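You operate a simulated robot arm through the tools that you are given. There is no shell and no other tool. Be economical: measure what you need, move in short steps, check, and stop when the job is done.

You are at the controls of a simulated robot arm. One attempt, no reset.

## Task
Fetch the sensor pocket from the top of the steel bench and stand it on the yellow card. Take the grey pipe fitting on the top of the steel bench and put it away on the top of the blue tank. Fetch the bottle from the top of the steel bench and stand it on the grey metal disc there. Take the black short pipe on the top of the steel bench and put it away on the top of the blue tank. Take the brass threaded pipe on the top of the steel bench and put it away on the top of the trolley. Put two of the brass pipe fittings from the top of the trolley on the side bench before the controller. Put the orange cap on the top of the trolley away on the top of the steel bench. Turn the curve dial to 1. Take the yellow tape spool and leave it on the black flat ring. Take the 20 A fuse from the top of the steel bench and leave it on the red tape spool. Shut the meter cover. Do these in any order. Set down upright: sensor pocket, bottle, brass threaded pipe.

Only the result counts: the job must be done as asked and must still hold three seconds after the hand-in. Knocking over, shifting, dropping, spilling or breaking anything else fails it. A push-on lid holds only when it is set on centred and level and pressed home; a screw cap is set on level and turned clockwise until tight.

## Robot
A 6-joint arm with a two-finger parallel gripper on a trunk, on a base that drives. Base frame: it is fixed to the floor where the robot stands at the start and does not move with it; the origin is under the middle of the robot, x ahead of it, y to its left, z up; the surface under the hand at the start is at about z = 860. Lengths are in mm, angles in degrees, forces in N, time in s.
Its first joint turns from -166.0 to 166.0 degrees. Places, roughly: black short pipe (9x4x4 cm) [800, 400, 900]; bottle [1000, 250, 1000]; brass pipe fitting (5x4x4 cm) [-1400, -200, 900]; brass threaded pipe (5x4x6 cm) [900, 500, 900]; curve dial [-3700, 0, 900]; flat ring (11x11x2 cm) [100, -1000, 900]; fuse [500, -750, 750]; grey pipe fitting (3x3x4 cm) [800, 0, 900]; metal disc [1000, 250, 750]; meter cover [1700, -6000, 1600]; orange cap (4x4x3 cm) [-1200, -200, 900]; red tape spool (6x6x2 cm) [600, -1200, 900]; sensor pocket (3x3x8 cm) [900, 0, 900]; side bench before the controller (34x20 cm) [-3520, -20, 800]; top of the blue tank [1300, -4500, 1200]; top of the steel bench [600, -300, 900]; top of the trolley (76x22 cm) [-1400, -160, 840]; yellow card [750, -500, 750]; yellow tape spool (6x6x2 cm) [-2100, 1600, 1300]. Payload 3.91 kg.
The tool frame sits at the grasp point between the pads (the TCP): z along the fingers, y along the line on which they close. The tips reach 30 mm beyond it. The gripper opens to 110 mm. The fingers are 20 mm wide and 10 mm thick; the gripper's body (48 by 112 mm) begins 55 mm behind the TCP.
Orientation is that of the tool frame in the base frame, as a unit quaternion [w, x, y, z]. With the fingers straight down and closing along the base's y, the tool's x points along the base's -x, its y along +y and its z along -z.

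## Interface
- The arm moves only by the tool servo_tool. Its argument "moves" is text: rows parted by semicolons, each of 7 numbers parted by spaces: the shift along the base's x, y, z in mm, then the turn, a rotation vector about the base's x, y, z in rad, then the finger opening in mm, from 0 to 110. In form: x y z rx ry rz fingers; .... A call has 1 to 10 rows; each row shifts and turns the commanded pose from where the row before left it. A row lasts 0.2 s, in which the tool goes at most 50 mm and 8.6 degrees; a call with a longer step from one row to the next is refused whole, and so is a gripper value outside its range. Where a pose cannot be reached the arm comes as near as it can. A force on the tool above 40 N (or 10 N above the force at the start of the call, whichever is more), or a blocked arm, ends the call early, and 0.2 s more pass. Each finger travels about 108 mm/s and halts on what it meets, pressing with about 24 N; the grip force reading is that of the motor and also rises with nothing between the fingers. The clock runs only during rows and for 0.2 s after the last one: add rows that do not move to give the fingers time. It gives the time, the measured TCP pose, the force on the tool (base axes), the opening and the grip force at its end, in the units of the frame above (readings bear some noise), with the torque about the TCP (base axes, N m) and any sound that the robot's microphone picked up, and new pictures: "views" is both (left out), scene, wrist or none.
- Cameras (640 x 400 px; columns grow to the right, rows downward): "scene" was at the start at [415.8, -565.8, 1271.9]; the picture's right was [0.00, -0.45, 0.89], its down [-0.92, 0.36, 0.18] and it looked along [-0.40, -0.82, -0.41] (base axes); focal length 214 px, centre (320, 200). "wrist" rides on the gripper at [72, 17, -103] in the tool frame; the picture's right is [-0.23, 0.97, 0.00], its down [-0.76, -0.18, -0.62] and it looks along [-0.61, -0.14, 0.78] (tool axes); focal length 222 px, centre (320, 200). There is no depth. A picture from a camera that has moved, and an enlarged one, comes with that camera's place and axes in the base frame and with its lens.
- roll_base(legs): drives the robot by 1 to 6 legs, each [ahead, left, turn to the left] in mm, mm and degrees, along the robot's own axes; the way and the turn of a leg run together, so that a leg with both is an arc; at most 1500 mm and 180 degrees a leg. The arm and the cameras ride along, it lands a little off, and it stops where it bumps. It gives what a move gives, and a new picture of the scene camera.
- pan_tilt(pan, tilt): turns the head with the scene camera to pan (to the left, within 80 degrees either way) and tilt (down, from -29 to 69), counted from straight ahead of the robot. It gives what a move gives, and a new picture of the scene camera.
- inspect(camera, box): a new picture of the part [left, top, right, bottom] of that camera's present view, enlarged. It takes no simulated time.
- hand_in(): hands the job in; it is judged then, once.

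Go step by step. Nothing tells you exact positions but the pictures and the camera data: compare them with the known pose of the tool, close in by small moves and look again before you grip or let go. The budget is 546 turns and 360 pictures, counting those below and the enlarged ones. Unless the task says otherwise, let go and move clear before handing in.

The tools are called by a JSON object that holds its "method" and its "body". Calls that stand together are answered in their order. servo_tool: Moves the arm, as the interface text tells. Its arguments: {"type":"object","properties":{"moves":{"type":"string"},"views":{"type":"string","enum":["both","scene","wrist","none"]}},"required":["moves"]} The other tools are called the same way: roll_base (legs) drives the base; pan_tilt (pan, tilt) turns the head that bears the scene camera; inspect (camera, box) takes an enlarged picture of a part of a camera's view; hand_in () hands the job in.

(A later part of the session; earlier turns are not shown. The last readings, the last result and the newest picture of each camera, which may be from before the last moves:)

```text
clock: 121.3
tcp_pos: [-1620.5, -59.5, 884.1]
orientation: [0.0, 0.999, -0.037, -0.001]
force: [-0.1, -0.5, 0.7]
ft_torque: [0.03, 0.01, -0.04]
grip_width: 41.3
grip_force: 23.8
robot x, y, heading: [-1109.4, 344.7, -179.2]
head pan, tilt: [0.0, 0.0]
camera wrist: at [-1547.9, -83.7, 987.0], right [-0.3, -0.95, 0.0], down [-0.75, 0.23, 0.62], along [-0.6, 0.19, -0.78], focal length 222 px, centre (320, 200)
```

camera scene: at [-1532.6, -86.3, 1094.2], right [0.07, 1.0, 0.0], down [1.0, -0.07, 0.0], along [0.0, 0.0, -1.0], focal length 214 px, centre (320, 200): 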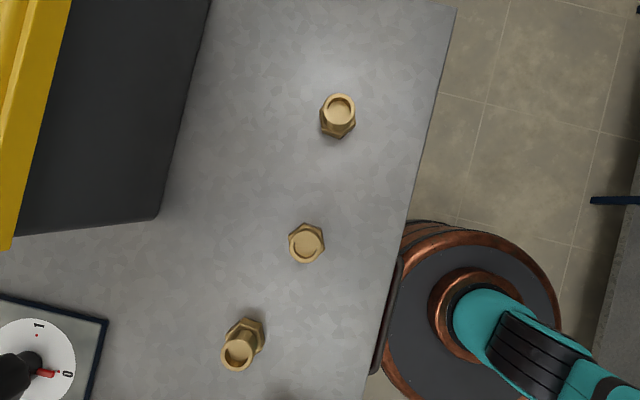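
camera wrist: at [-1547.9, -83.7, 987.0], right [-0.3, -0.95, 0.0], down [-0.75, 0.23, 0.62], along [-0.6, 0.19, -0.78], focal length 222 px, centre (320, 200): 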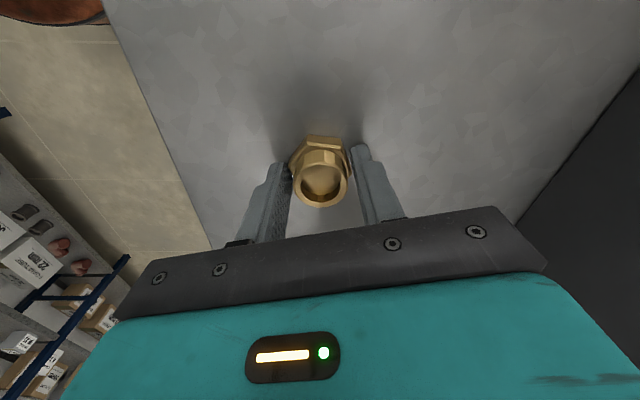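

Gripped. Lift, tuck in front of the robot, and drive towards the side bench.

{"method": "servo_tool", "body": {"moves": "0 0 45 0 0 0 20;0 0 45 0 0 0 20;0 0 45 0 0 0 20;2 40 15 0 0 0 20;2 40 15 0 0 0 20;2 45 0 0 0 0 20;2 45 0 0 0 0 20;2 45 0 0 0 0 20;2 45 0 0 0 0 20;2 45 0 0 0 0 20", "views": "none"}}

{"method": "pan_tilt", "body": {"pan": 0, "tilt": -29}}

{"method": "roll_base", "body": {"legs": [[1200, 0, 0]]}}

```text
clock: 123.5
tcp_pos: [-1606.6, 246.5, 1055.4]
orientation: [-0.001, 0.999, -0.037, 0.001]
force: [-0.2, -0.9, -1.4]
ft_torque: [0.0, -0.02, -0.02]
grip_width: 41.3
grip_force: 24.2
robot x, y, heading: [-1109.0, 343.7, -179.1]
head pan, tilt: [0.0, 0.0]
```

```text
clock: 124.4
tcp_pos: [-1607.2, 245.0, 1055.7]
orientation: [0.0, 0.999, -0.037, 0.0]
force: [0.9, -0.5, -1.8]
ft_torque: [0.02, 0.02, -0.01]
grip_width: 41.3
grip_force: 24.4
robot x, y, heading: [-1109.8, 348.1, -179.4]
head pan, tilt: [0.0, -28.6]
camera scene: at [-1757.1, 256.2, 1119.1], right [0.07, 1.0, 0.0], down [0.88, -0.06, -0.48], along [-0.48, 0.04, -0.88], focal length 214 px, centre (320, 200)
```

scene: 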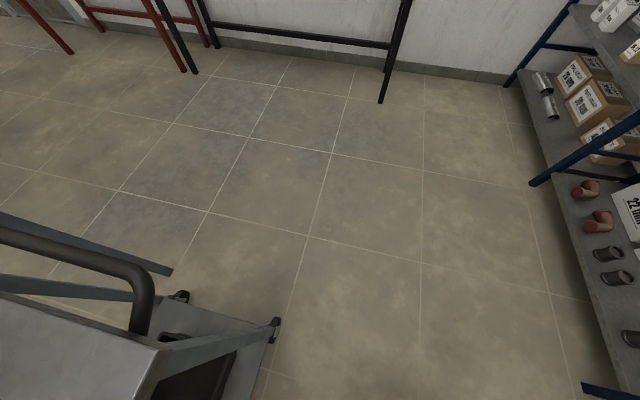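

```text
clock: 127.4
tcp_pos: [-2042.8, 225.6, 1053.5]
orientation: [-0.001, 1.0, -0.021, 0.002]
force: [0.4, -0.9, -1.9]
ft_torque: [0.02, -0.01, -0.01]
grip_width: 40.9
grip_force: 24.4
robot x, y, heading: [-1545.9, 343.9, -177.2]
head pan, tilt: [0.0, -28.6]
stopped in leg 1: the robot was blocked; the commanded pose is now the measured one
camera scene: at [-2193.3, 230.2, 1116.7], right [0.04, 1.0, 0.0], down [0.88, -0.03, -0.48], along [-0.48, 0.02, -0.88], focal length 214 px, centre (320, 200)
```

scene: 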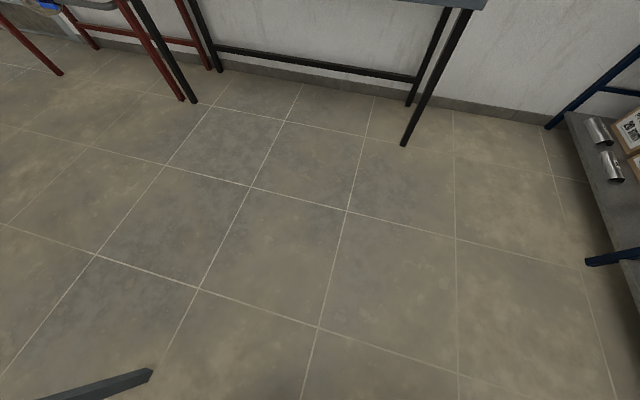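

Blocked — I clipped the trolley's far corner. I'll sidestep right and check the trolley before continuing.

{"method": "roll_base", "body": {"legs": [[0, -200, 0], [0, 0, -2.8]]}}

{"method": "pan_tilt", "body": {"pan": 75, "tilt": 25}}

```text
clock: 129.4
tcp_pos: [-2058.3, 451.6, 1054.1]
orientation: [-0.001, 0.999, -0.046, 0.0]
force: [-0.4, 0.2, -1.8]
ft_torque: [-0.03, -0.01, 0.06]
grip_width: 40.9
grip_force: 23.9
robot x, y, heading: [-1555.3, 540.0, 179.7]
head pan, tilt: [0.0, -28.6]
camera scene: at [-2207.2, 465.1, 1116.8], right [0.09, 1.0, 0.0], down [0.88, -0.08, -0.48], along [-0.48, 0.04, -0.88], focal length 214 px, centre (320, 200)
```

scene: 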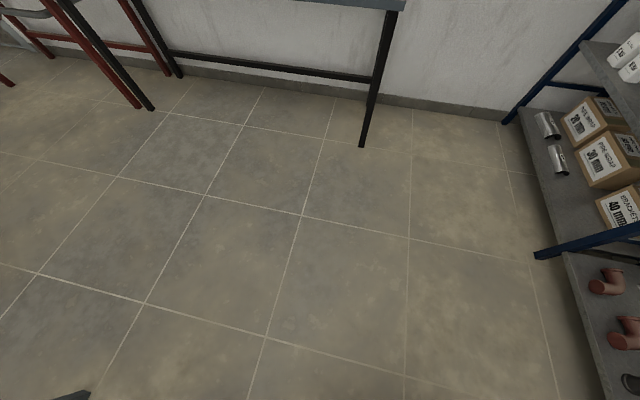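

```text
clock: 130.9
tcp_pos: [-2058.3, 451.3, 1052.9]
orientation: [0.0, 0.999, -0.045, 0.001]
force: [0.5, -0.3, -1.0]
ft_torque: [-0.01, 0.01, -0.01]
grip_width: 41.1
grip_force: 24.2
robot x, y, heading: [-1552.3, 543.2, 179.6]
head pan, tilt: [75.0, 25.0]
camera scene: at [-2135.2, 369.2, 1159.9], right [0.03, 0.26, -0.97], down [0.94, 0.32, 0.11], along [0.34, -0.91, -0.24], focal length 214 px, centre (320, 200)
```

scene: 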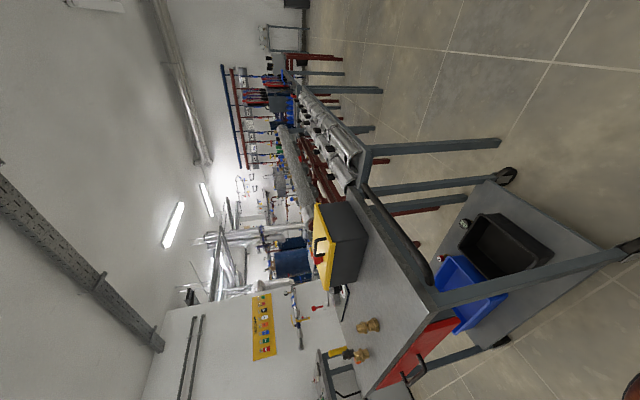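

The trolley's things are still standing. Next drive round to the side bench, facing it (heading about 161°).

{"method": "pan_tilt", "body": {"pan": 0, "tilt": -29}}

{"method": "roll_base", "body": {"legs": [[950, 240, 0], [330, 380, 0], [0, 0, -18]]}}

```text
clock: 132.3
tcp_pos: [-2058.0, 451.3, 1053.8]
orientation: [-0.001, 0.999, -0.045, 0.001]
force: [0.3, 1.0, -1.9]
ft_torque: [0.03, 0.02, -0.03]
grip_width: 40.9
grip_force: 24.1
robot x, y, heading: [-1557.8, 543.2, 179.7]
head pan, tilt: [0.0, -28.6]
camera scene: at [-2207.2, 465.1, 1116.8], right [0.09, 1.0, 0.0], down [0.88, -0.08, -0.48], along [-0.47, 0.04, -0.88], focal length 214 px, centre (320, 200)
```

scene: 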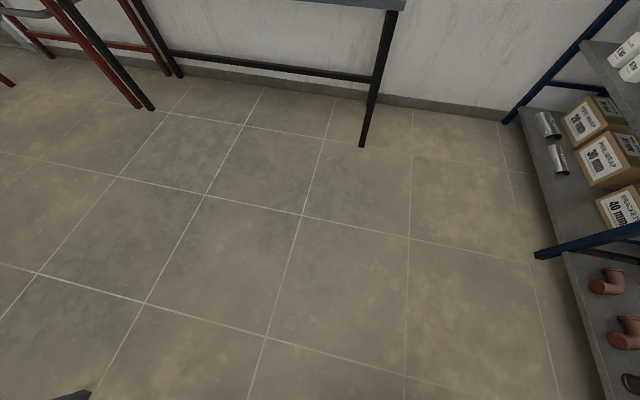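

```text
clock: 141.0
tcp_pos: [-3325.0, -11.0, 1052.7]
orientation: [-0.001, 0.98, -0.198, 0.001]
force: [-0.5, -0.1, -1.3]
ft_torque: [0.0, -0.01, -0.05]
grip_width: 40.9
grip_force: 24.0
robot x, y, heading: [-2820.7, -78.0, 162.0]
head pan, tilt: [0.0, -28.6]
camera scene: at [-3463.7, 46.6, 1116.8], right [0.39, 0.92, 0.0], down [0.81, -0.34, -0.48], along [-0.44, 0.19, -0.88], focal length 214 px, centre (320, 200)
```

scene: 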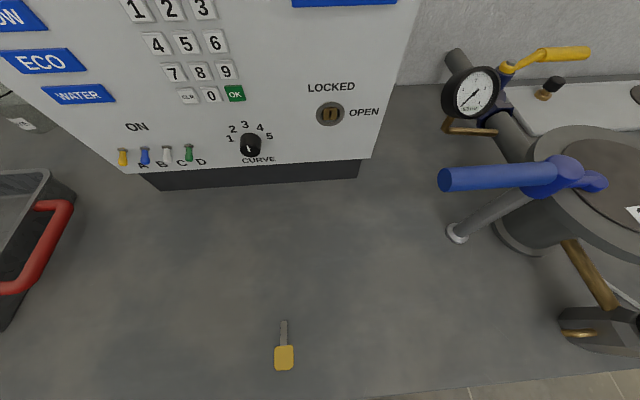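

The controller, dial and key on the side bench are clear to see. I'll place the first fitting left of the key, around (-3552,-115).

{"method": "pan_tilt", "body": {"pan": 0, "tilt": 0}}

{"method": "servo_tool", "body": {"moves": "-38 -17 -20 0 0 0 20;-38 -17 -20 0 0 0 20;-38 -17 -20 0 0 0 20;-38 -17 -20 0 0 0 20;-38 -17 -20 0 0 0 20;-37 -19 -20 0 0 0 20;0 0 -40 0 0 0 20;0 0 0 0 0 0 20", "views": "both"}}

```text
clock: 141.9
tcp_pos: [-3324.7, -11.8, 1052.7]
orientation: [-0.001, 0.98, -0.198, 0.002]
force: [0.1, 0.3, -0.6]
ft_torque: [-0.02, -0.01, 0.02]
grip_width: 40.8
grip_force: 24.4
robot x, y, heading: [-2820.3, -78.9, 162.1]
head pan, tilt: [0.0, 0.0]
camera scene: at [-3426.8, 31.2, 1093.9], right [0.39, 0.92, 0.0], down [0.92, -0.39, 0.0], along [0.0, 0.0, -1.0], focal length 214 px, centre (320, 200)
```

scene: 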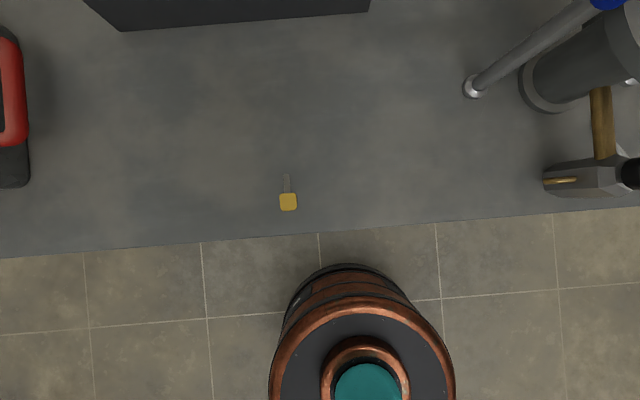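

```text
clock: 143.7
tcp_pos: [-3552.9, -113.9, 891.6]
orientation: [-0.001, 0.98, -0.198, 0.001]
force: [-0.2, 0.6, -1.1]
ft_torque: [0.01, -0.03, -0.01]
grip_width: 40.3
grip_force: 23.7
robot x, y, heading: [-2821.0, -76.5, 162.1]
head pan, tilt: [0.0, 0.0]
camera scene: at [-3655.2, -71.6, 931.4], right [0.39, 0.92, 0.0], down [0.92, -0.39, 0.0], along [0.0, 0.0, -1.0], focal length 214 px, centre (320, 200)
camera wrist: at [-3493.2, -158.0, 992.7], right [-0.59, -0.81, 0.0], down [-0.64, 0.46, 0.62], along [-0.5, 0.37, -0.78], focal length 222 px, centre (320, 200)
```

scene: 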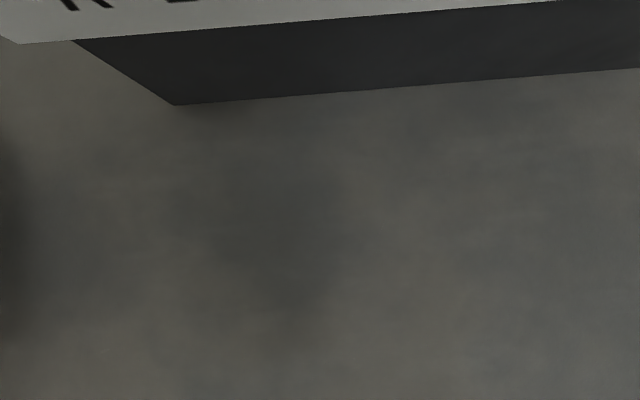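
wrist: 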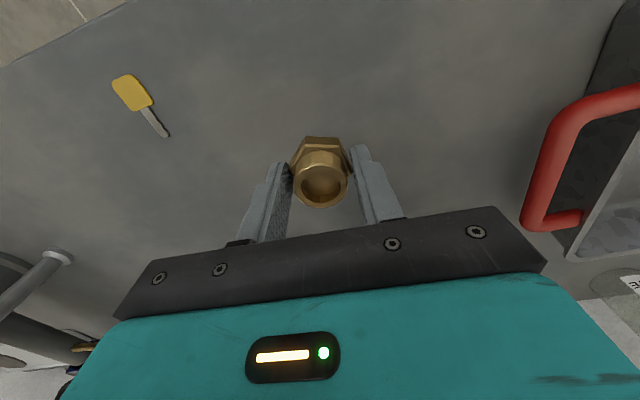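

{"method": "servo_tool", "body": {"moves": "0 0 -25 0 0 0 20;0 0 -12 0 0 0 20;0 0 -6 0 0 0 20;0 0 -3 0 0 0 20;0 0 -2 0 0 0 20;0 0 -2 0 0 0 20;0 0 0 0 0 0 20", "views": "none"}}

```text
clock: 145.3
tcp_pos: [-3552.2, -115.5, 841.8]
orientation: [-0.001, 0.98, -0.198, 0.002]
force: [0.5, -0.7, -0.9]
ft_torque: [-0.01, 0.0, -0.01]
grip_width: 40.5
grip_force: 23.8
robot x, y, heading: [-2820.1, -74.9, 162.2]
head pan, tilt: [0.0, 0.0]
```

{"method": "servo_tool", "body": {"moves": "0 0 -2 0 0 0 20;0 0 -2 0 0 0 20;0 0 -2 0 0 0 20;0 0 0 0 0 0 20", "views": "none"}}

```text
clock: 146.3
tcp_pos: [-3553.0, -114.8, 837.1]
orientation: [-0.001, 0.98, -0.197, 0.003]
force: [-0.2, 0.5, -0.8]
ft_torque: [-0.02, -0.01, 0.03]
grip_width: 40.5
grip_force: 24.0
robot x, y, heading: [-2820.6, -75.6, 161.8]
head pan, tilt: [0.0, 0.0]
```

{"method": "servo_tool", "body": {"moves": "0 0 -2 0 0 0 20;0 0 -2 0 0 0 20;0 0 -2 0 0 0 20;0 0 -2 0 0 0 20;0 0 0 0 0 0 20", "views": "none"}}

```text
clock: 147.5
tcp_pos: [-3552.0, -114.0, 830.4]
orientation: [0.0, 0.98, -0.198, 0.001]
force: [-0.4, 0.4, 14.0]
ft_torque: [-0.09, 0.13, -0.11]
grip_width: 38.8
grip_force: 23.8
robot x, y, heading: [-2823.8, -76.6, 161.9]
head pan, tilt: [0.0, 0.0]
```

{"method": "servo_tool", "body": {"moves": "0 0 1 0 0 0 30;0 0 0 0 0 0 50;0 0 0 0 0 0 70;0 0 25 0 0 0 70;0 0 45 0 0 0 70;0 0 45 0 0 0 70", "views": "wrist"}}

```text
clock: 148.9
tcp_pos: [-3551.7, -113.8, 944.8]
orientation: [0.0, 0.98, -0.198, 0.002]
force: [-0.8, -0.1, -0.8]
ft_torque: [-0.01, 0.01, -0.02]
grip_width: 70.0
grip_force: 0.0
robot x, y, heading: [-2820.4, -76.6, 161.8]
head pan, tilt: [0.0, 0.0]
camera wrist: at [-3491.5, -157.2, 1047.5], right [-0.59, -0.81, 0.0], down [-0.64, 0.46, 0.62], along [-0.5, 0.37, -0.78], focal length 222 px, centre (320, 200)
```

wrist: 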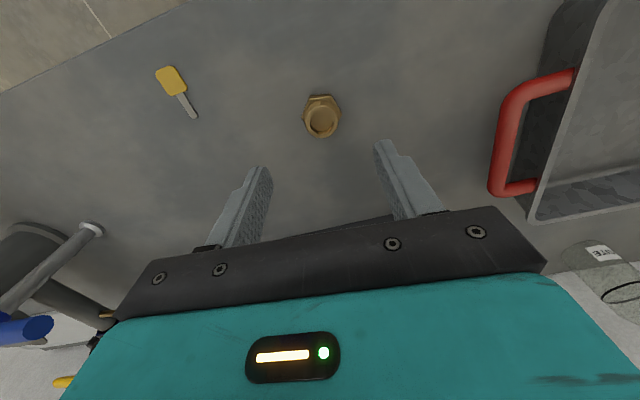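

First fitting placed. Next, the curve dial on the controller face near (-3684,40,900): back off and pitch the hand up to look at it squarely.

{"method": "servo_tool", "body": {"moves": "10 15 15 0 0 0.079 70;15 25 0 0 0 0 70;15 25 0 0 0 0 70;20 25 0 0.0475 0.1422 0 70;2 0 0 0.0475 0.1422 0 70;0 0 0 0.0475 0.1422 0 70;0 0 0 0.0475 0.1422 0 70;0 0 0 0.0475 0.1422 0 70", "views": "none"}}

{"method": "pan_tilt", "body": {"pan": 0, "tilt": -29}}

```text
clock: 150.7
tcp_pos: [-3491.1, -25.0, 961.5]
orientation: [-0.06, 0.919, -0.147, -0.361]
force: [0.0, -0.4, -0.9]
ft_torque: [-0.04, 0.02, 0.0]
grip_width: 70.0
grip_force: 0.1
robot x, y, heading: [-2820.4, -76.0, 162.0]
head pan, tilt: [0.0, 0.0]
```

```text
clock: 151.6
tcp_pos: [-3490.6, -25.3, 960.6]
orientation: [-0.06, 0.919, -0.148, -0.359]
force: [0.9, 0.6, -0.3]
ft_torque: [-0.01, 0.01, 0.03]
grip_width: 69.9
grip_force: 0.0
robot x, y, heading: [-2818.7, -74.9, 162.2]
head pan, tilt: [0.0, -28.6]
camera scene: at [-3554.7, -5.2, 1109.2], right [0.32, 0.95, 0.0], down [0.3, -0.1, -0.95], along [-0.9, 0.3, -0.32], focal length 214 px, centre (320, 200)
```

scene: 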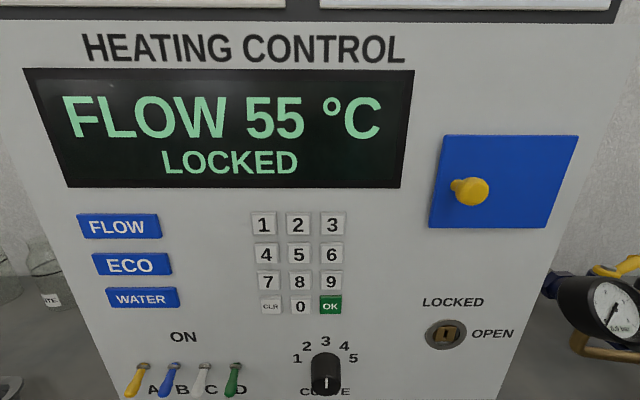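

{"method": "servo_tool", "body": {"moves": "0 0 -30 0.0475 0.1422 0 70;0 0 -25 0.0475 0.1422 0 70;0 0 0 0.0475 0.1422 0 70", "views": "both"}}

{"method": "inspect", "body": {"camera": "scene", "box": [240, 200, 400, 300]}}

```text
clock: 152.4
tcp_pos: [-3490.3, -24.2, 903.6]
orientation: [-0.089, 0.816, -0.139, -0.554]
force: [-0.8, -1.1, 2.2]
ft_torque: [0.08, -0.13, -0.07]
grip_width: 69.9
grip_force: 0.2
robot x, y, heading: [-2820.9, -76.7, 161.9]
head pan, tilt: [0.0, -28.6]
camera scene: at [-3486.8, -25.5, 1068.3], right [0.33, 0.95, -0.01], down [-0.12, 0.03, -0.99], along [-0.94, 0.32, 0.12], focal length 214 px, centre (320, 200)
camera wrist: at [-3378.7, -82.4, 874.4], right [-0.4, -0.89, 0.22], down [0.34, 0.08, 0.94], along [-0.85, 0.45, 0.27], focal length 222 px, centre (320, 200)
```

scene: 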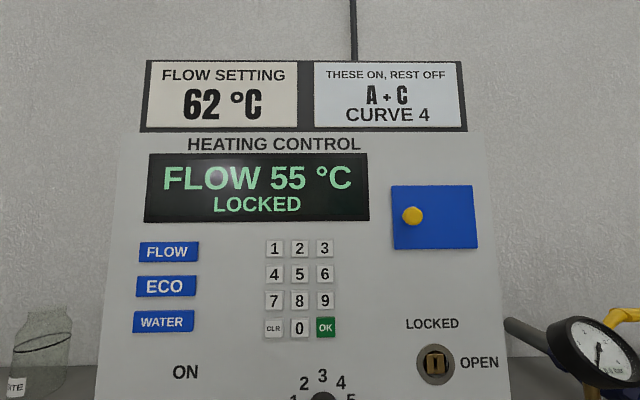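
wrist: 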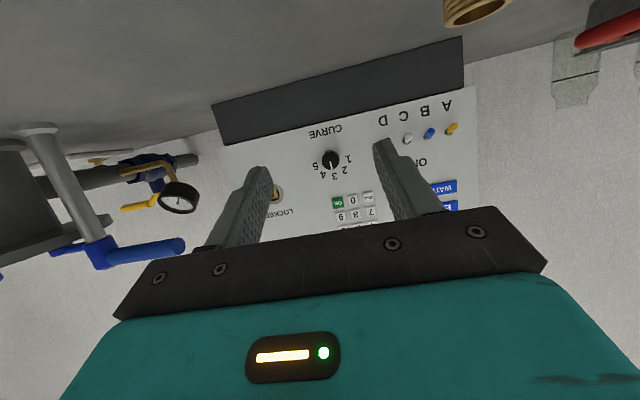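

```text
4.00 times, centred on (320, 250) of scene
camera zoom: at [-3486.8, -25.5, 1068.3], right [0.33, 0.95, -0.01], down [-0.12, 0.03, -0.99], along [-0.94, 0.32, 0.12], focal length 858 px, centre (320, 0)
```

zoom: 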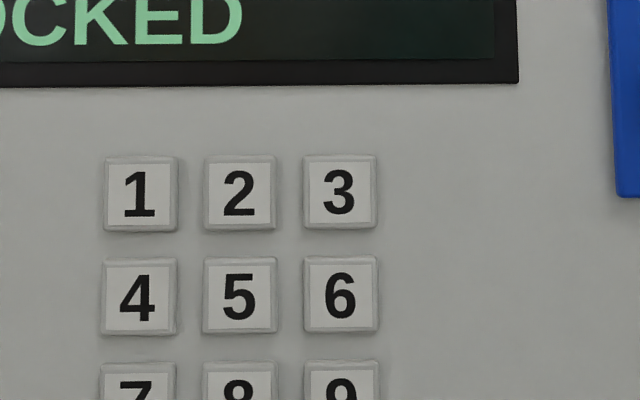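

{"method": "inspect", "body": {"camera": "wrist", "box": [280, 120, 408, 200]}}

```text
5.00 times, centred on (344, 160) of wrist
camera zoom: at [-3378.7, -82.4, 874.4], right [-0.4, -0.89, 0.22], down [0.34, 0.08, 0.94], along [-0.85, 0.45, 0.27], focal length 1111 px, centre (200, 400)
```

zoom: 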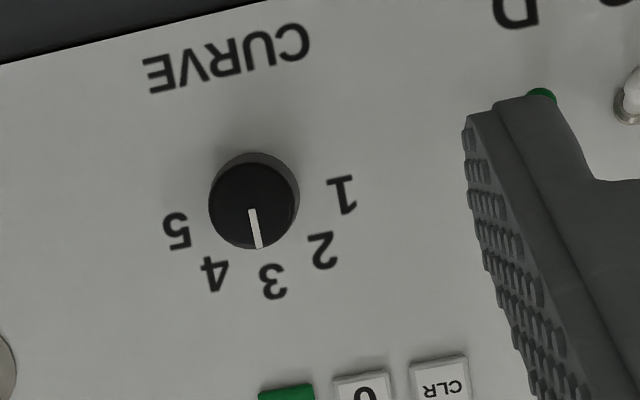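

The dial points at 3; it must go about 80° counter‑clockwise to 1. I'll level the hand, face the knob at (-3666,38,910), and check alignment.

{"method": "servo_tool", "body": {"moves": "-21 8 2 0.0475 0.1422 0 50;-21 8 2 0.0475 0.1422 0 50;-21 8 2 0.016 0.047 0 50;-21 8 0 0 0 0 50;0 0 0 0 0 0 50", "views": "wrist"}}

{"method": "inspect", "body": {"camera": "wrist", "box": [240, 100, 400, 200]}}

```text
clock: 153.6
tcp_pos: [-3573.9, 3.2, 913.0]
orientation: [-0.114, 0.706, -0.114, -0.689]
force: [0.0, 0.2, -0.8]
ft_torque: [0.03, 0.05, -0.01]
grip_width: 50.3
grip_force: 0.0
robot x, y, heading: [-2816.6, -75.0, 162.2]
head pan, tilt: [0.0, -28.6]
camera wrist: at [-3479.2, -44.8, 841.1], right [-0.32, -0.92, 0.22], down [0.63, -0.03, 0.78], along [-0.71, 0.38, 0.59], focal length 222 px, centre (320, 200)
```

wrist: 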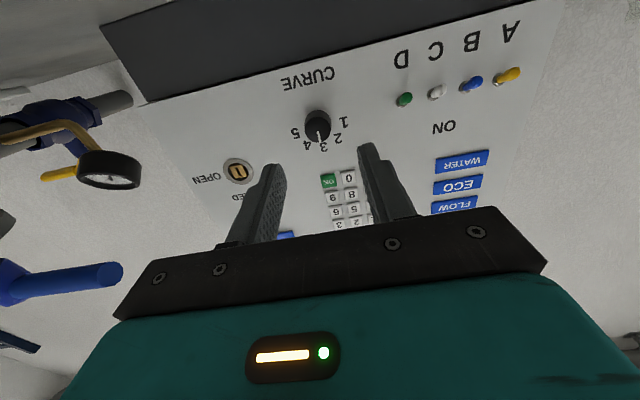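

```text
4.00 times, centred on (320, 150) of wrist
camera zoom: at [-3479.2, -44.8, 841.1], right [-0.32, -0.92, 0.22], down [0.63, -0.03, 0.78], along [-0.71, 0.38, 0.59], focal length 888 px, centre (320, 400)
```

zoom: 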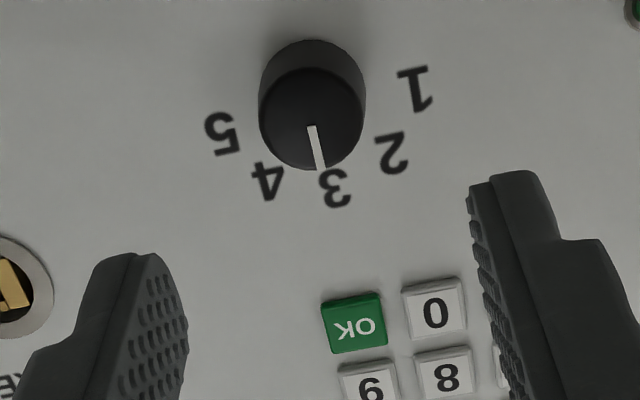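

{"method": "servo_tool", "body": {"moves": "1 3 -2 -0.1327 0.0444 0 50;0 0 0 -0.1327 0.0444 0 50;0 0 0 -0.1327 0.0444 0 50;0 0 0 -0.1327 0.0444 0 50;0 0 0 -0.1327 0.0444 0 50;-28 9.5 0 0 0 0 50;-28 9.5 0 0 0 0 50;0 0 0 0 0 0 50", "views": "wrist"}}

```text
clock: 155.4
tcp_pos: [-3621.0, -78.0, 1046.5]
orientation: [-0.129, -0.629, 0.346, 0.684]
force: [0.0, 1.2, -0.2]
ft_torque: [0.0, -0.01, -0.02]
grip_width: 50.2
grip_force: 0.1
out of reach, approached as far as the arm can: row 2, 3, 4, 5, 6, 7
robot x, y, heading: [-2822.3, -74.4, 161.9]
head pan, tilt: [0.0, -28.6]
camera wrist: at [-3540.3, -166.4, 1002.2], right [-0.21, -0.57, 0.79], down [0.77, 0.4, 0.49], along [-0.6, 0.72, 0.35], focal length 222 px, centre (320, 200)
```

wrist: 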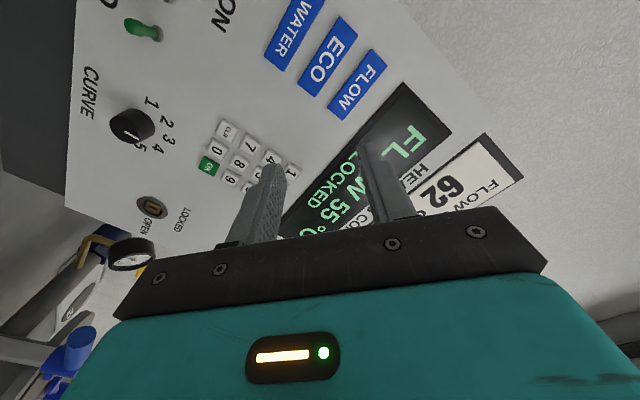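

The clockwise roll isn't reachable and the arm wandered, without contact. Undo those rows.

{"method": "servo_tool", "body": {"moves": "28 -9.5 0 0 0 0 50;28 -9.5 0 0 0 0 50;0 0 0 0.1327 -0.0444 0 50;0 0 0 0.1327 -0.0444 0 50;0 0 0 0.1327 -0.0444 0 50;0 0 0 0.1327 -0.0444 0 50;0 0 0 0.1327 -0.0444 0 50;0 0 0 0 0 0 50", "views": "wrist"}}

```text
clock: 157.2
tcp_pos: [-3567.0, -95.6, 1047.5]
orientation: [-0.115, 0.706, -0.114, -0.689]
force: [0.1, -0.3, 0.2]
ft_torque: [-0.04, 0.01, 0.0]
grip_width: 50.2
grip_force: 0.1
robot x, y, heading: [-2818.1, -76.8, 162.1]
head pan, tilt: [0.0, -28.6]
camera wrist: at [-3472.0, -146.2, 975.6], right [-0.32, -0.92, 0.22], down [0.63, -0.03, 0.78], along [-0.71, 0.38, 0.59], focal length 222 px, centre (320, 200)
```

wrist: 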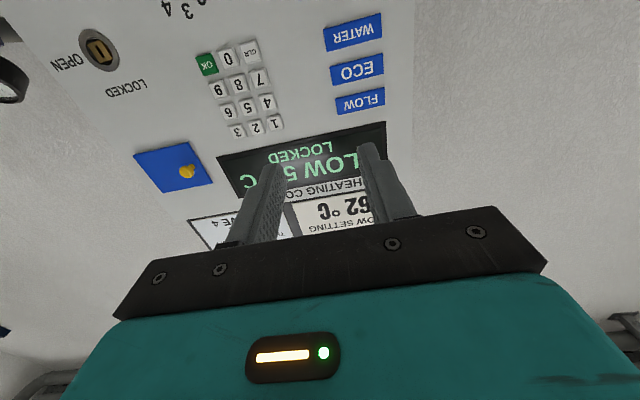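

{"method": "servo_tool", "body": {"moves": "10 20 -30 0 0 0 50;10 25 -30 0 0 0 50;2 25 -30 0 0 0 50;0 22 -30 0 0 0 50;0 0 -16 0 0 0 50;0 0 0 0.1327 -0.0444 0 50;0 0 0 0.1327 -0.0444 0 50;0 0 0 0.1327 -0.0444 0 50", "views": "none"}}

```text
clock: 159.0
tcp_pos: [-3545.4, -3.2, 911.0]
orientation: [-0.26, 0.714, 0.034, -0.649]
force: [0.5, -0.1, 0.3]
ft_torque: [-0.03, -0.01, -0.04]
grip_width: 50.1
grip_force: 0.1
robot x, y, heading: [-2821.9, -76.9, 162.0]
head pan, tilt: [0.0, -28.6]
```

{"method": "servo_tool", "body": {"moves": "0 0 0 0.1327 -0.0444 0 50;0 0 0 0.1327 -0.0444 0 50;0 0 0 0.1327 -0.0444 0 50;0 0 0 0.1327 -0.0444 0 50;0 0 0 0.1327 -0.0444 0 50;0 0 0 0.1327 -0.0444 0 50;0 0 0 0.1327 -0.0444 0 50", "views": "wrist"}}

```text
clock: 160.6
tcp_pos: [-3542.3, -3.6, 909.7]
orientation: [-0.542, 0.612, 0.357, -0.452]
force: [0.4, 0.0, 0.2]
ft_torque: [-0.01, -0.01, -0.01]
grip_width: 49.9
grip_force: 0.1
robot x, y, heading: [-2816.2, -79.3, 162.1]
head pan, tilt: [0.0, -28.6]
camera wrist: at [-3423.0, 24.8, 880.3], right [-0.13, -0.36, -0.92], down [0.34, -0.89, 0.3], along [-0.93, -0.28, 0.24], focal length 222 px, centre (320, 200)
```

wrist: 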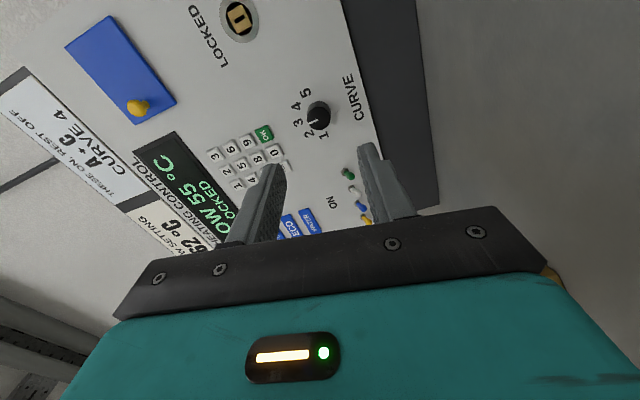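

Counter‑clockwise roll of 80° is reachable. Roll back, advance onto the knob and check.

{"method": "servo_tool", "body": {"moves": "0 0 0 -0.1327 0.0444 0 50;0 0 0 -0.1327 0.0444 0 50;0 0 0 -0.1327 0.0444 0 50;0 0 0 -0.1327 0.0444 0 50;0 0 0 -0.1327 0.0444 0 50;0 0 0 -0.1327 0.0444 0 50;0 0 0 -0.1327 0.0444 0 50;0 0 0 -0.1327 0.0444 0 50;0 0 0 -0.1327 0.0444 0 50;0 0 0 0 0 0 50", "views": "none"}}

{"method": "servo_tool", "body": {"moves": "-28 9.5 0 0 0 0 50;-28 9.5 0 0 0 0 50;-15 5 0 0 0 0 50;0 0 0 0 0 0 50", "views": "wrist"}}

```text
clock: 162.8
tcp_pos: [-3543.9, -3.7, 909.2]
orientation: [-0.163, 0.712, -0.066, -0.679]
force: [0.4, -0.1, -0.1]
ft_torque: [-0.04, -0.02, 0.01]
grip_width: 50.0
grip_force: 0.1
robot x, y, heading: [-2821.1, -79.9, 161.9]
head pan, tilt: [0.0, -28.6]
```

```text
clock: 163.8
tcp_pos: [-3617.2, 19.4, 910.9]
orientation: [-0.164, 0.712, -0.066, -0.679]
force: [0.2, -0.8, -0.3]
ft_torque: [-0.01, -0.02, -0.04]
grip_width: 50.3
grip_force: 0.1
robot x, y, heading: [-2817.8, -73.7, 162.0]
head pan, tilt: [0.0, -28.6]
camera wrist: at [-3519.4, -20.3, 837.6], right [-0.32, -0.94, 0.09], down [0.59, -0.13, 0.79], along [-0.74, 0.31, 0.6], focal length 222 px, centre (320, 200)
```

wrist: 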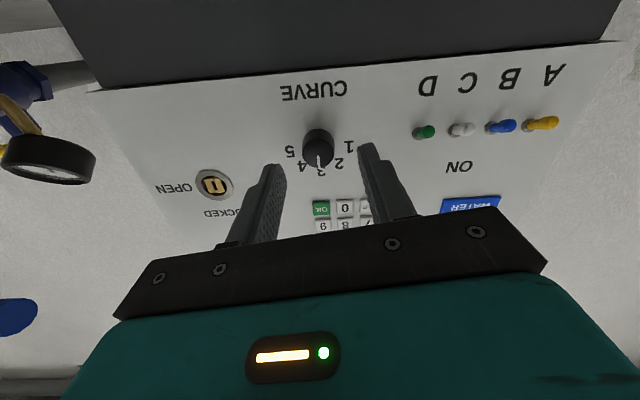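

{"method": "servo_tool", "body": {"moves": "-16 7.5 -1 0 0 0 50;-16 5.5 0 0 0 0 50;0 0 0 0 0 0 50", "views": "wrist"}}

```text
clock: 164.6
tcp_pos: [-3649.4, 33.6, 909.1]
orientation: [-0.163, 0.713, -0.064, -0.679]
force: [0.7, 0.4, 0.9]
ft_torque: [0.02, 0.0, 0.01]
grip_width: 50.1
grip_force: 0.0
robot x, y, heading: [-2823.6, -75.9, 162.0]
head pan, tilt: [0.0, -28.6]
camera wrist: at [-3551.9, -7.3, 836.1], right [-0.32, -0.94, 0.08], down [0.59, -0.13, 0.79], along [-0.74, 0.31, 0.6], focal length 222 px, centre (320, 200)
```

wrist: 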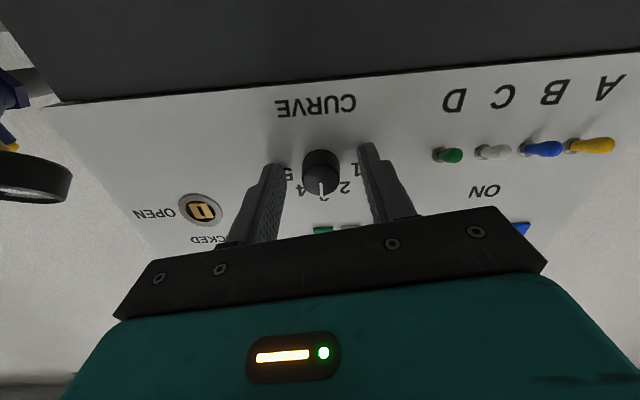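

{"method": "servo_tool", "body": {"moves": "-3 1 0 0 0 0 50;0 0 0 0 0 0 20;0 0 0 0 0 0 10;0 0 0 0 0 0 10", "views": "wrist"}}

```text
clock: 165.6
tcp_pos: [-3651.1, 33.3, 911.3]
orientation: [-0.164, 0.712, -0.065, -0.68]
force: [22.3, -14.5, 1.1]
ft_torque: [0.23, 0.17, 0.64]
grip_width: 26.8
grip_force: 16.8
robot x, y, heading: [-2817.1, -74.4, 161.9]
head pan, tilt: [0.0, -28.6]
camera wrist: at [-3553.5, -6.9, 836.5], right [-0.32, -0.94, 0.08], down [0.59, -0.13, 0.79], along [-0.74, 0.3, 0.6], focal length 222 px, centre (320, 200)
```

wrist: 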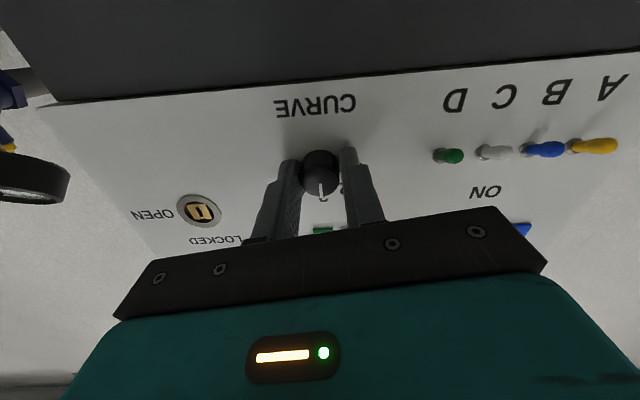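

Gripped, pressing the panel lightly; back off 2 mm and turn CCW.

{"method": "servo_tool", "body": {"moves": "2 -0.7 0 0 0 0 10;0 0 0 0.1327 -0.0444 0 10;0 0 0 0.1327 -0.0444 0 10;0 0 0 0.1327 -0.0444 0 10;0 0 0 0.1327 -0.0444 0 10;0 0 0 0.1327 -0.0444 0 10;0 0 0 0 0 0 10", "views": "wrist"}}

```text
clock: 166.9
tcp_pos: [-3650.6, 33.9, 909.8]
orientation: [-0.345, 0.702, 0.125, -0.61]
force: [-7.4, 1.1, -3.2]
ft_torque: [-0.07, -0.14, 0.06]
grip_width: 25.6
grip_force: 45.2
robot x, y, heading: [-2824.5, -80.7, 162.0]
head pan, tilt: [0.0, -28.6]
stopped in row 6: the force on the tool passed its limit at 43 N (the readings are from after the stop); the commanded pose is now the measured one
camera wrist: at [-3540.9, 30.4, 843.7], right [-0.29, -0.85, -0.45], down [0.46, -0.53, 0.71], along [-0.84, 0.0, 0.54], focal length 222 px, centre (320, 200)
```

wrist: 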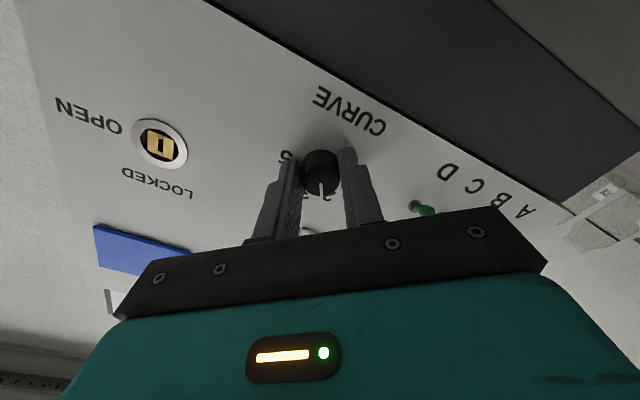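

{"method": "servo_tool", "body": {"moves": "0 0 0 0.07 -0.0234 0 10;0 0 0 0.07 -0.0234 0 10;0 0 0 0.07 -0.0234 0 10;0 0 0 0.07 -0.0234 0 10;0 0 0 0.07 -0.0234 0 10;0 0 0 0 0 0 10", "views": "none"}}

```text
clock: 168.3
tcp_pos: [-3650.9, 35.6, 910.9]
orientation: [-0.456, 0.665, 0.249, -0.537]
force: [-14.2, 2.5, 6.1]
ft_torque: [0.06, 0.14, -0.03]
grip_width: 25.3
grip_force: 45.0
robot x, y, heading: [-2819.1, -76.9, 162.0]
head pan, tilt: [0.0, -28.6]
```

{"method": "servo_tool", "body": {"moves": "-1 0.3 0 0.07 -0.0234 0 10;0 0 0 0.076 -0.0254 0 10;0 0 0 0.076 -0.0254 0 10;0 0 0 0.076 -0.0254 0 10;0 0 0 0.076 -0.0254 0 10;0 0 0 0.076 -0.0254 0 10;0 0 0 0 0 0 10", "views": "wrist"}}

```text
clock: 169.9
tcp_pos: [-3651.3, 33.8, 912.1]
orientation: [-0.571, 0.585, 0.396, -0.418]
force: [-12.2, 9.8, 23.6]
ft_torque: [0.19, 0.63, -0.39]
grip_width: 25.7
grip_force: 45.4
robot x, y, heading: [-2819.1, -77.2, 162.2]
head pan, tilt: [0.0, -28.6]
camera wrist: at [-3528.6, 67.0, 890.0], right [-0.09, -0.25, -0.96], down [0.33, -0.92, 0.2], along [-0.94, -0.3, 0.17], focal length 222 px, centre (320, 200)
```

wrist: 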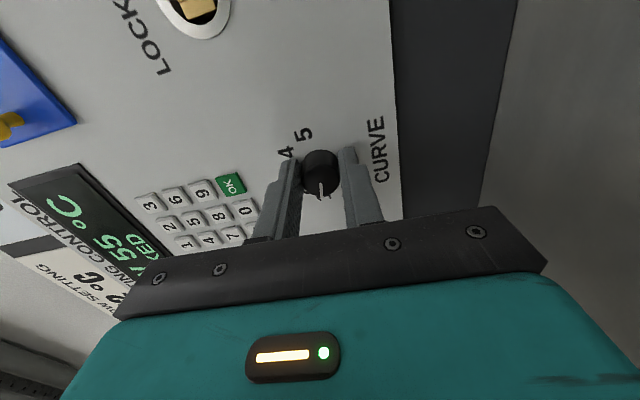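

{"method": "inspect", "body": {"camera": "wrist", "box": [270, 120, 398, 200]}}

```text
5.00 times, centred on (334, 160) of wrist
camera zoom: at [-3528.6, 67.0, 890.0], right [-0.09, -0.25, -0.96], down [0.33, -0.92, 0.2], along [-0.94, -0.3, 0.17], focal length 1111 px, centre (250, 400)
```

zoom: 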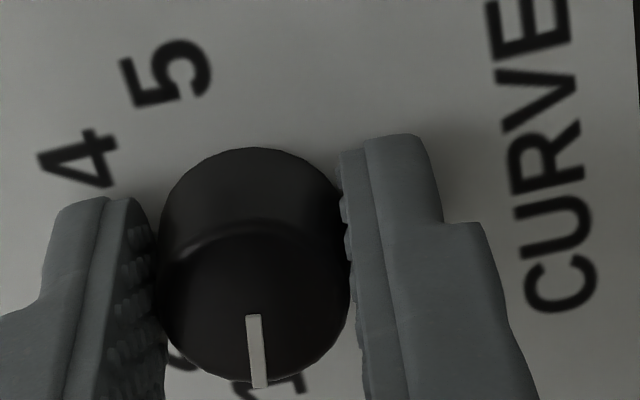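

{"method": "servo_tool", "body": {"moves": "0 0 0 0 0 0 35;0 0 0 0 0 0 45;28 -9.5 0 0 0 0 50;28 -9.5 0 0 0 0 50;28 -9.5 0 0 0 0 50;0 0 0 0 0 0 50", "views": "wrist"}}

{"method": "inspect", "body": {"camera": "wrist", "box": [270, 80, 398, 160]}}

```text
clock: 171.3
tcp_pos: [-3566.1, 5.3, 913.6]
orientation: [-0.571, 0.585, 0.396, -0.418]
force: [0.6, -0.7, 0.0]
ft_torque: [0.04, -0.01, 0.01]
grip_width: 50.1
grip_force: 0.0
robot x, y, heading: [-2820.9, -77.4, 162.1]
head pan, tilt: [0.0, -28.6]
camera wrist: at [-3445.0, 37.7, 891.1], right [-0.09, -0.25, -0.96], down [0.33, -0.92, 0.2], along [-0.94, -0.3, 0.17], focal length 222 px, centre (320, 200)
```

wrist: 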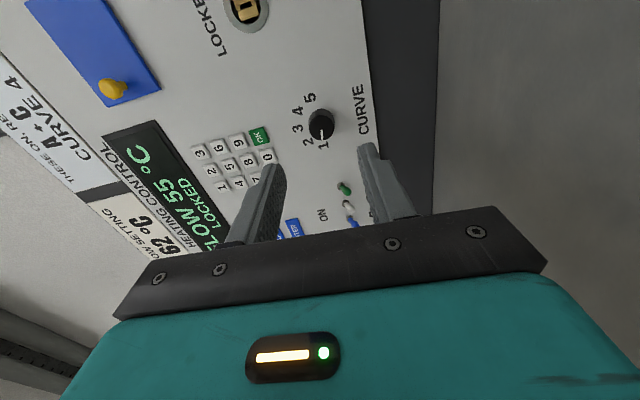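

```text
5.00 times, centred on (334, 120) of wrist
camera zoom: at [-3445.0, 37.7, 891.1], right [-0.09, -0.25, -0.96], down [0.33, -0.92, 0.2], along [-0.94, -0.3, 0.17], focal length 1111 px, centre (250, 600)
```

zoom: 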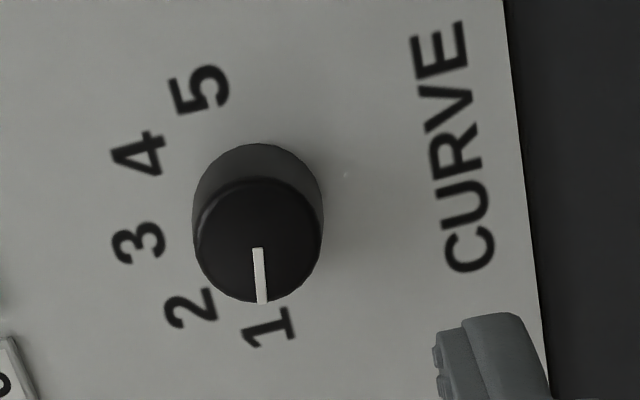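

Pointer lines up with 1. Now back away and return the hand to pointing down.

{"method": "servo_tool", "body": {"moves": "28 -9.5 8 -0.1327 0.0444 0 50;28 -9.5 8 -0.1327 0.0444 0 50;0 0 8 -0.1327 0.0444 0 50;0 0 8 -0.1327 0.0444 0 50;0 0 8 -0.1327 0.0444 0 50;0 0 8 -0.1327 0.0444 0 50;0 0 8 -0.1327 0.0444 0 50;0 0 8 -0.1327 0.0444 0 50;0 0 8 -0.1327 0.0444 0 50;0 0 0 -0.1327 0.0444 0 50", "views": "none"}}

{"method": "servo_tool", "body": {"moves": "0 0 0 -0.0475 -0.1422 0 50;0 0 0 -0.0475 -0.1422 0 50;0 0 0 -0.0475 -0.1422 0 50;0 0 0 -0.0475 -0.1422 0 50;0 0 0 -0.0475 -0.1422 0 50;0 0 0 -0.0475 -0.1422 0 50;0 0 0 -0.0475 -0.1422 0 50;0 0 0 -0.0475 -0.1422 0 50;0 0 0 -0.0475 -0.1422 0 50;0 0 0 -0.0475 -0.1422 0 50", "views": "scene"}}

```text
clock: 173.5
tcp_pos: [-3511.1, -12.4, 983.7]
orientation: [-0.16, 0.711, -0.071, -0.681]
force: [0.6, -0.5, 0.3]
ft_torque: [0.03, 0.0, 0.04]
grip_width: 50.4
grip_force: 0.0
robot x, y, heading: [-2816.3, -74.5, 162.0]
head pan, tilt: [0.0, -28.6]
```

```text
clock: 175.7
tcp_pos: [-3511.0, -13.4, 983.6]
orientation: [-0.009, 0.995, -0.093, -0.022]
force: [0.7, -0.6, 0.6]
ft_torque: [0.01, 0.07, 0.02]
grip_width: 50.4
grip_force: 0.1
robot x, y, heading: [-2820.5, -76.7, 162.2]
head pan, tilt: [0.0, -28.6]
camera scene: at [-3655.5, 12.8, 1054.1], right [0.19, 0.98, 0.01], down [0.84, -0.15, -0.52], along [-0.51, 0.11, -0.85], focal length 214 px, centre (320, 200)
```

scene: 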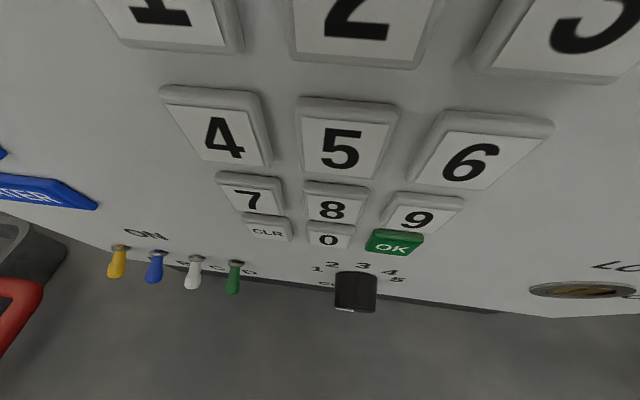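

The head was close to the keys; retreat, level, tuck and drive back to the trolley for the second fitting.

{"method": "servo_tool", "body": {"moves": "35 -12 10 -0.022 -0.043 0 70;35 -12 10 0 0 0 70;35 -12 10 0 0 0 70;35 -12 10 0 0 0 70;30 -5 20 0 0 0 70", "views": "none"}}

{"method": "roll_base", "body": {"legs": [[-678, -890, 0], [-506, -59, 0]]}}

```text
clock: 176.9
tcp_pos: [-3341.3, -64.4, 1041.5]
orientation: [0.0, 0.996, -0.094, 0.0]
force: [-0.3, 0.5, -0.7]
ft_torque: [0.01, -0.02, 0.02]
grip_width: 70.0
grip_force: 0.1
robot x, y, heading: [-2825.2, -76.4, 162.0]
head pan, tilt: [0.0, -28.6]
```

```text
clock: 185.1
tcp_pos: [-1926.8, 442.8, 1041.1]
orientation: [0.0, 0.994, -0.105, -0.001]
force: [-0.4, 0.2, 0.1]
ft_torque: [0.02, 0.0, -0.02]
grip_width: 70.1
grip_force: 0.1
robot x, y, heading: [-1404.4, 415.2, 160.8]
head pan, tilt: [0.0, -28.6]
camera scene: at [-2073.8, 475.2, 1106.0], right [0.21, 0.98, 0.0], down [0.86, -0.18, -0.48], along [-0.47, 0.1, -0.88], focal length 214 px, centre (320, 200)
```

scene: 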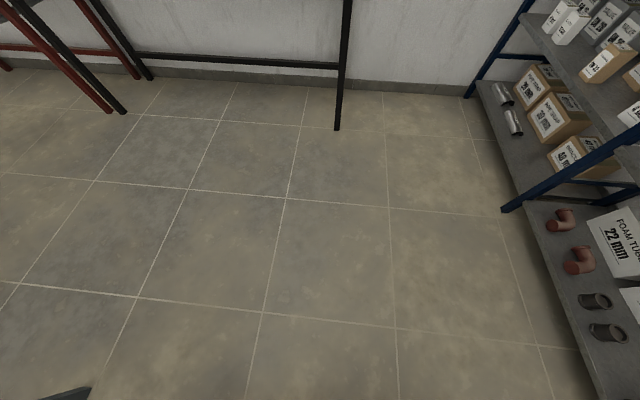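

{"method": "servo_tool", "body": {"moves": "33 -35 0 0 0 0 70;33 -35 0 0 0 0 70;33 -35 0 0 0 0 70;33 -35 0 0 0 0 70;33 -35 0 0 0 0 70;33 -35 0 0 0 0 70;33 -35 0 0 0 0 70;33 -35 0 0 0 0 70;33 -35 0 0 0 0 70;33 -35 0 0 0 0 70", "views": "none"}}

{"method": "servo_tool", "body": {"moves": "33 -35 0 0 0 0 70;33 -35 0 0 0 0 70;33 -35 0 0 0 0 70;33 -35 0 0 0 0 70;33 -35 0 0 0 0 70;30 -30 0 0 0 0 70;0 0 0 0 0 0 70", "views": "none"}}

{"method": "pan_tilt", "body": {"pan": 0, "tilt": 0}}

```text
clock: 187.3
tcp_pos: [-1596.7, 92.3, 1038.8]
orientation: [0.0, 0.994, -0.105, -0.002]
force: [0.5, 0.0, 0.0]
ft_torque: [-0.03, 0.01, 0.02]
grip_width: 70.0
grip_force: 0.1
robot x, y, heading: [-1407.5, 418.3, 160.7]
head pan, tilt: [0.0, -28.6]
```

```text
clock: 188.9
tcp_pos: [-1402.5, -114.9, 1038.8]
orientation: [0.0, 0.994, -0.106, -0.001]
force: [-0.2, 1.4, -0.5]
ft_torque: [-0.01, -0.02, -0.01]
grip_width: 70.0
grip_force: 0.1
robot x, y, heading: [-1401.9, 419.6, 160.6]
head pan, tilt: [0.0, -28.6]
```

```text
clock: 189.8
tcp_pos: [-1404.3, -114.4, 1039.0]
orientation: [0.0, 0.994, -0.105, -0.001]
force: [-0.1, -0.2, 0.7]
ft_torque: [0.0, 0.03, 0.01]
grip_width: 70.3
grip_force: 0.1
robot x, y, heading: [-1404.6, 417.1, 160.5]
head pan, tilt: [0.0, 0.0]
camera scene: at [-1511.0, -91.8, 1080.1], right [0.21, 0.98, 0.0], down [0.98, -0.21, 0.0], along [0.0, 0.0, -1.0], focal length 214 px, centre (320, 200)
```

scene: 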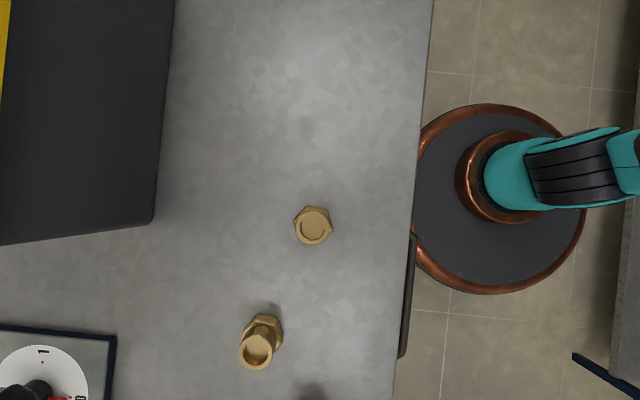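

Fitting A is at (-1489,-103), same as before the bump, so the trolley did not move. Check its flats.

{"method": "inspect", "body": {"camera": "scene", "box": [272, 200, 352, 250]}}

```text
8.00 times, centred on (312, 225) of scene
camera zoom: at [-1511.0, -91.8, 1080.1], right [0.21, 0.98, 0.0], down [0.98, -0.21, 0.0], along [0.0, 0.0, -1.0], focal length 1716 px, centre (384, 0)
```

zoom: 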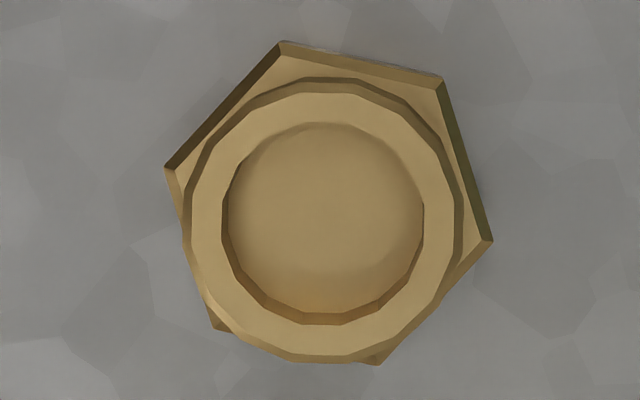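

{"method": "servo_tool", "body": {"moves": "-28 4 -35 0 0 0.15 70;-28 4 -35 0 0 0.15 70;-28 3 -35 0 0 0 70;0 0 0 0 0 0 70", "views": "wrist"}}

```text
clock: 190.8
tcp_pos: [-1488.0, -100.3, 931.9]
orientation: [0.0, 0.999, 0.045, -0.001]
force: [-0.1, 0.0, 0.1]
ft_torque: [-0.02, -0.02, -0.02]
grip_width: 69.9
grip_force: 0.0
robot x, y, heading: [-1405.0, 419.1, 160.9]
head pan, tilt: [0.0, 0.0]
camera wrist: at [-1413.4, -111.2, 1034.9], right [-0.14, -0.99, 0.0], down [-0.77, 0.11, 0.62], along [-0.62, 0.09, -0.78], focal length 222 px, centre (320, 200)
```

wrist: 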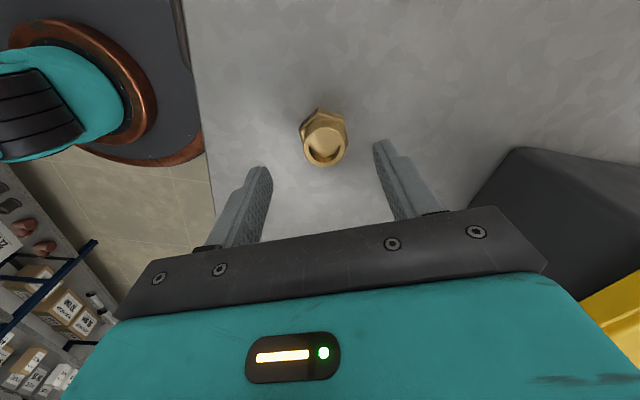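

{"method": "servo_tool", "body": {"moves": "4 -3 -25 0 0 0 70;0 0 -22 0 0 0 70;0 0 0 0 0 0 30;0 0 0 0 0 0 20;0 0 0 0 0 0 20;0 0 0 0 0 0 20", "views": "wrist"}}

```text
clock: 192.2
tcp_pos: [-1480.8, -102.5, 888.6]
orientation: [0.0, 0.999, 0.046, -0.001]
force: [-0.7, 0.4, -0.4]
ft_torque: [0.03, 0.01, 0.02]
grip_width: 42.0
grip_force: 24.0
robot x, y, heading: [-1404.3, 415.3, 160.7]
head pan, tilt: [0.0, 0.0]
camera wrist: at [-1406.9, -112.6, 990.6], right [-0.14, -0.99, 0.0], down [-0.77, 0.11, 0.62], along [-0.62, 0.09, -0.78], focal length 222 px, centre (320, 200)
```

wrist: 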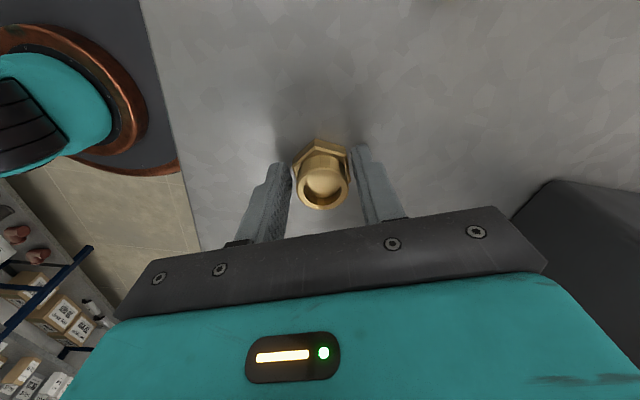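

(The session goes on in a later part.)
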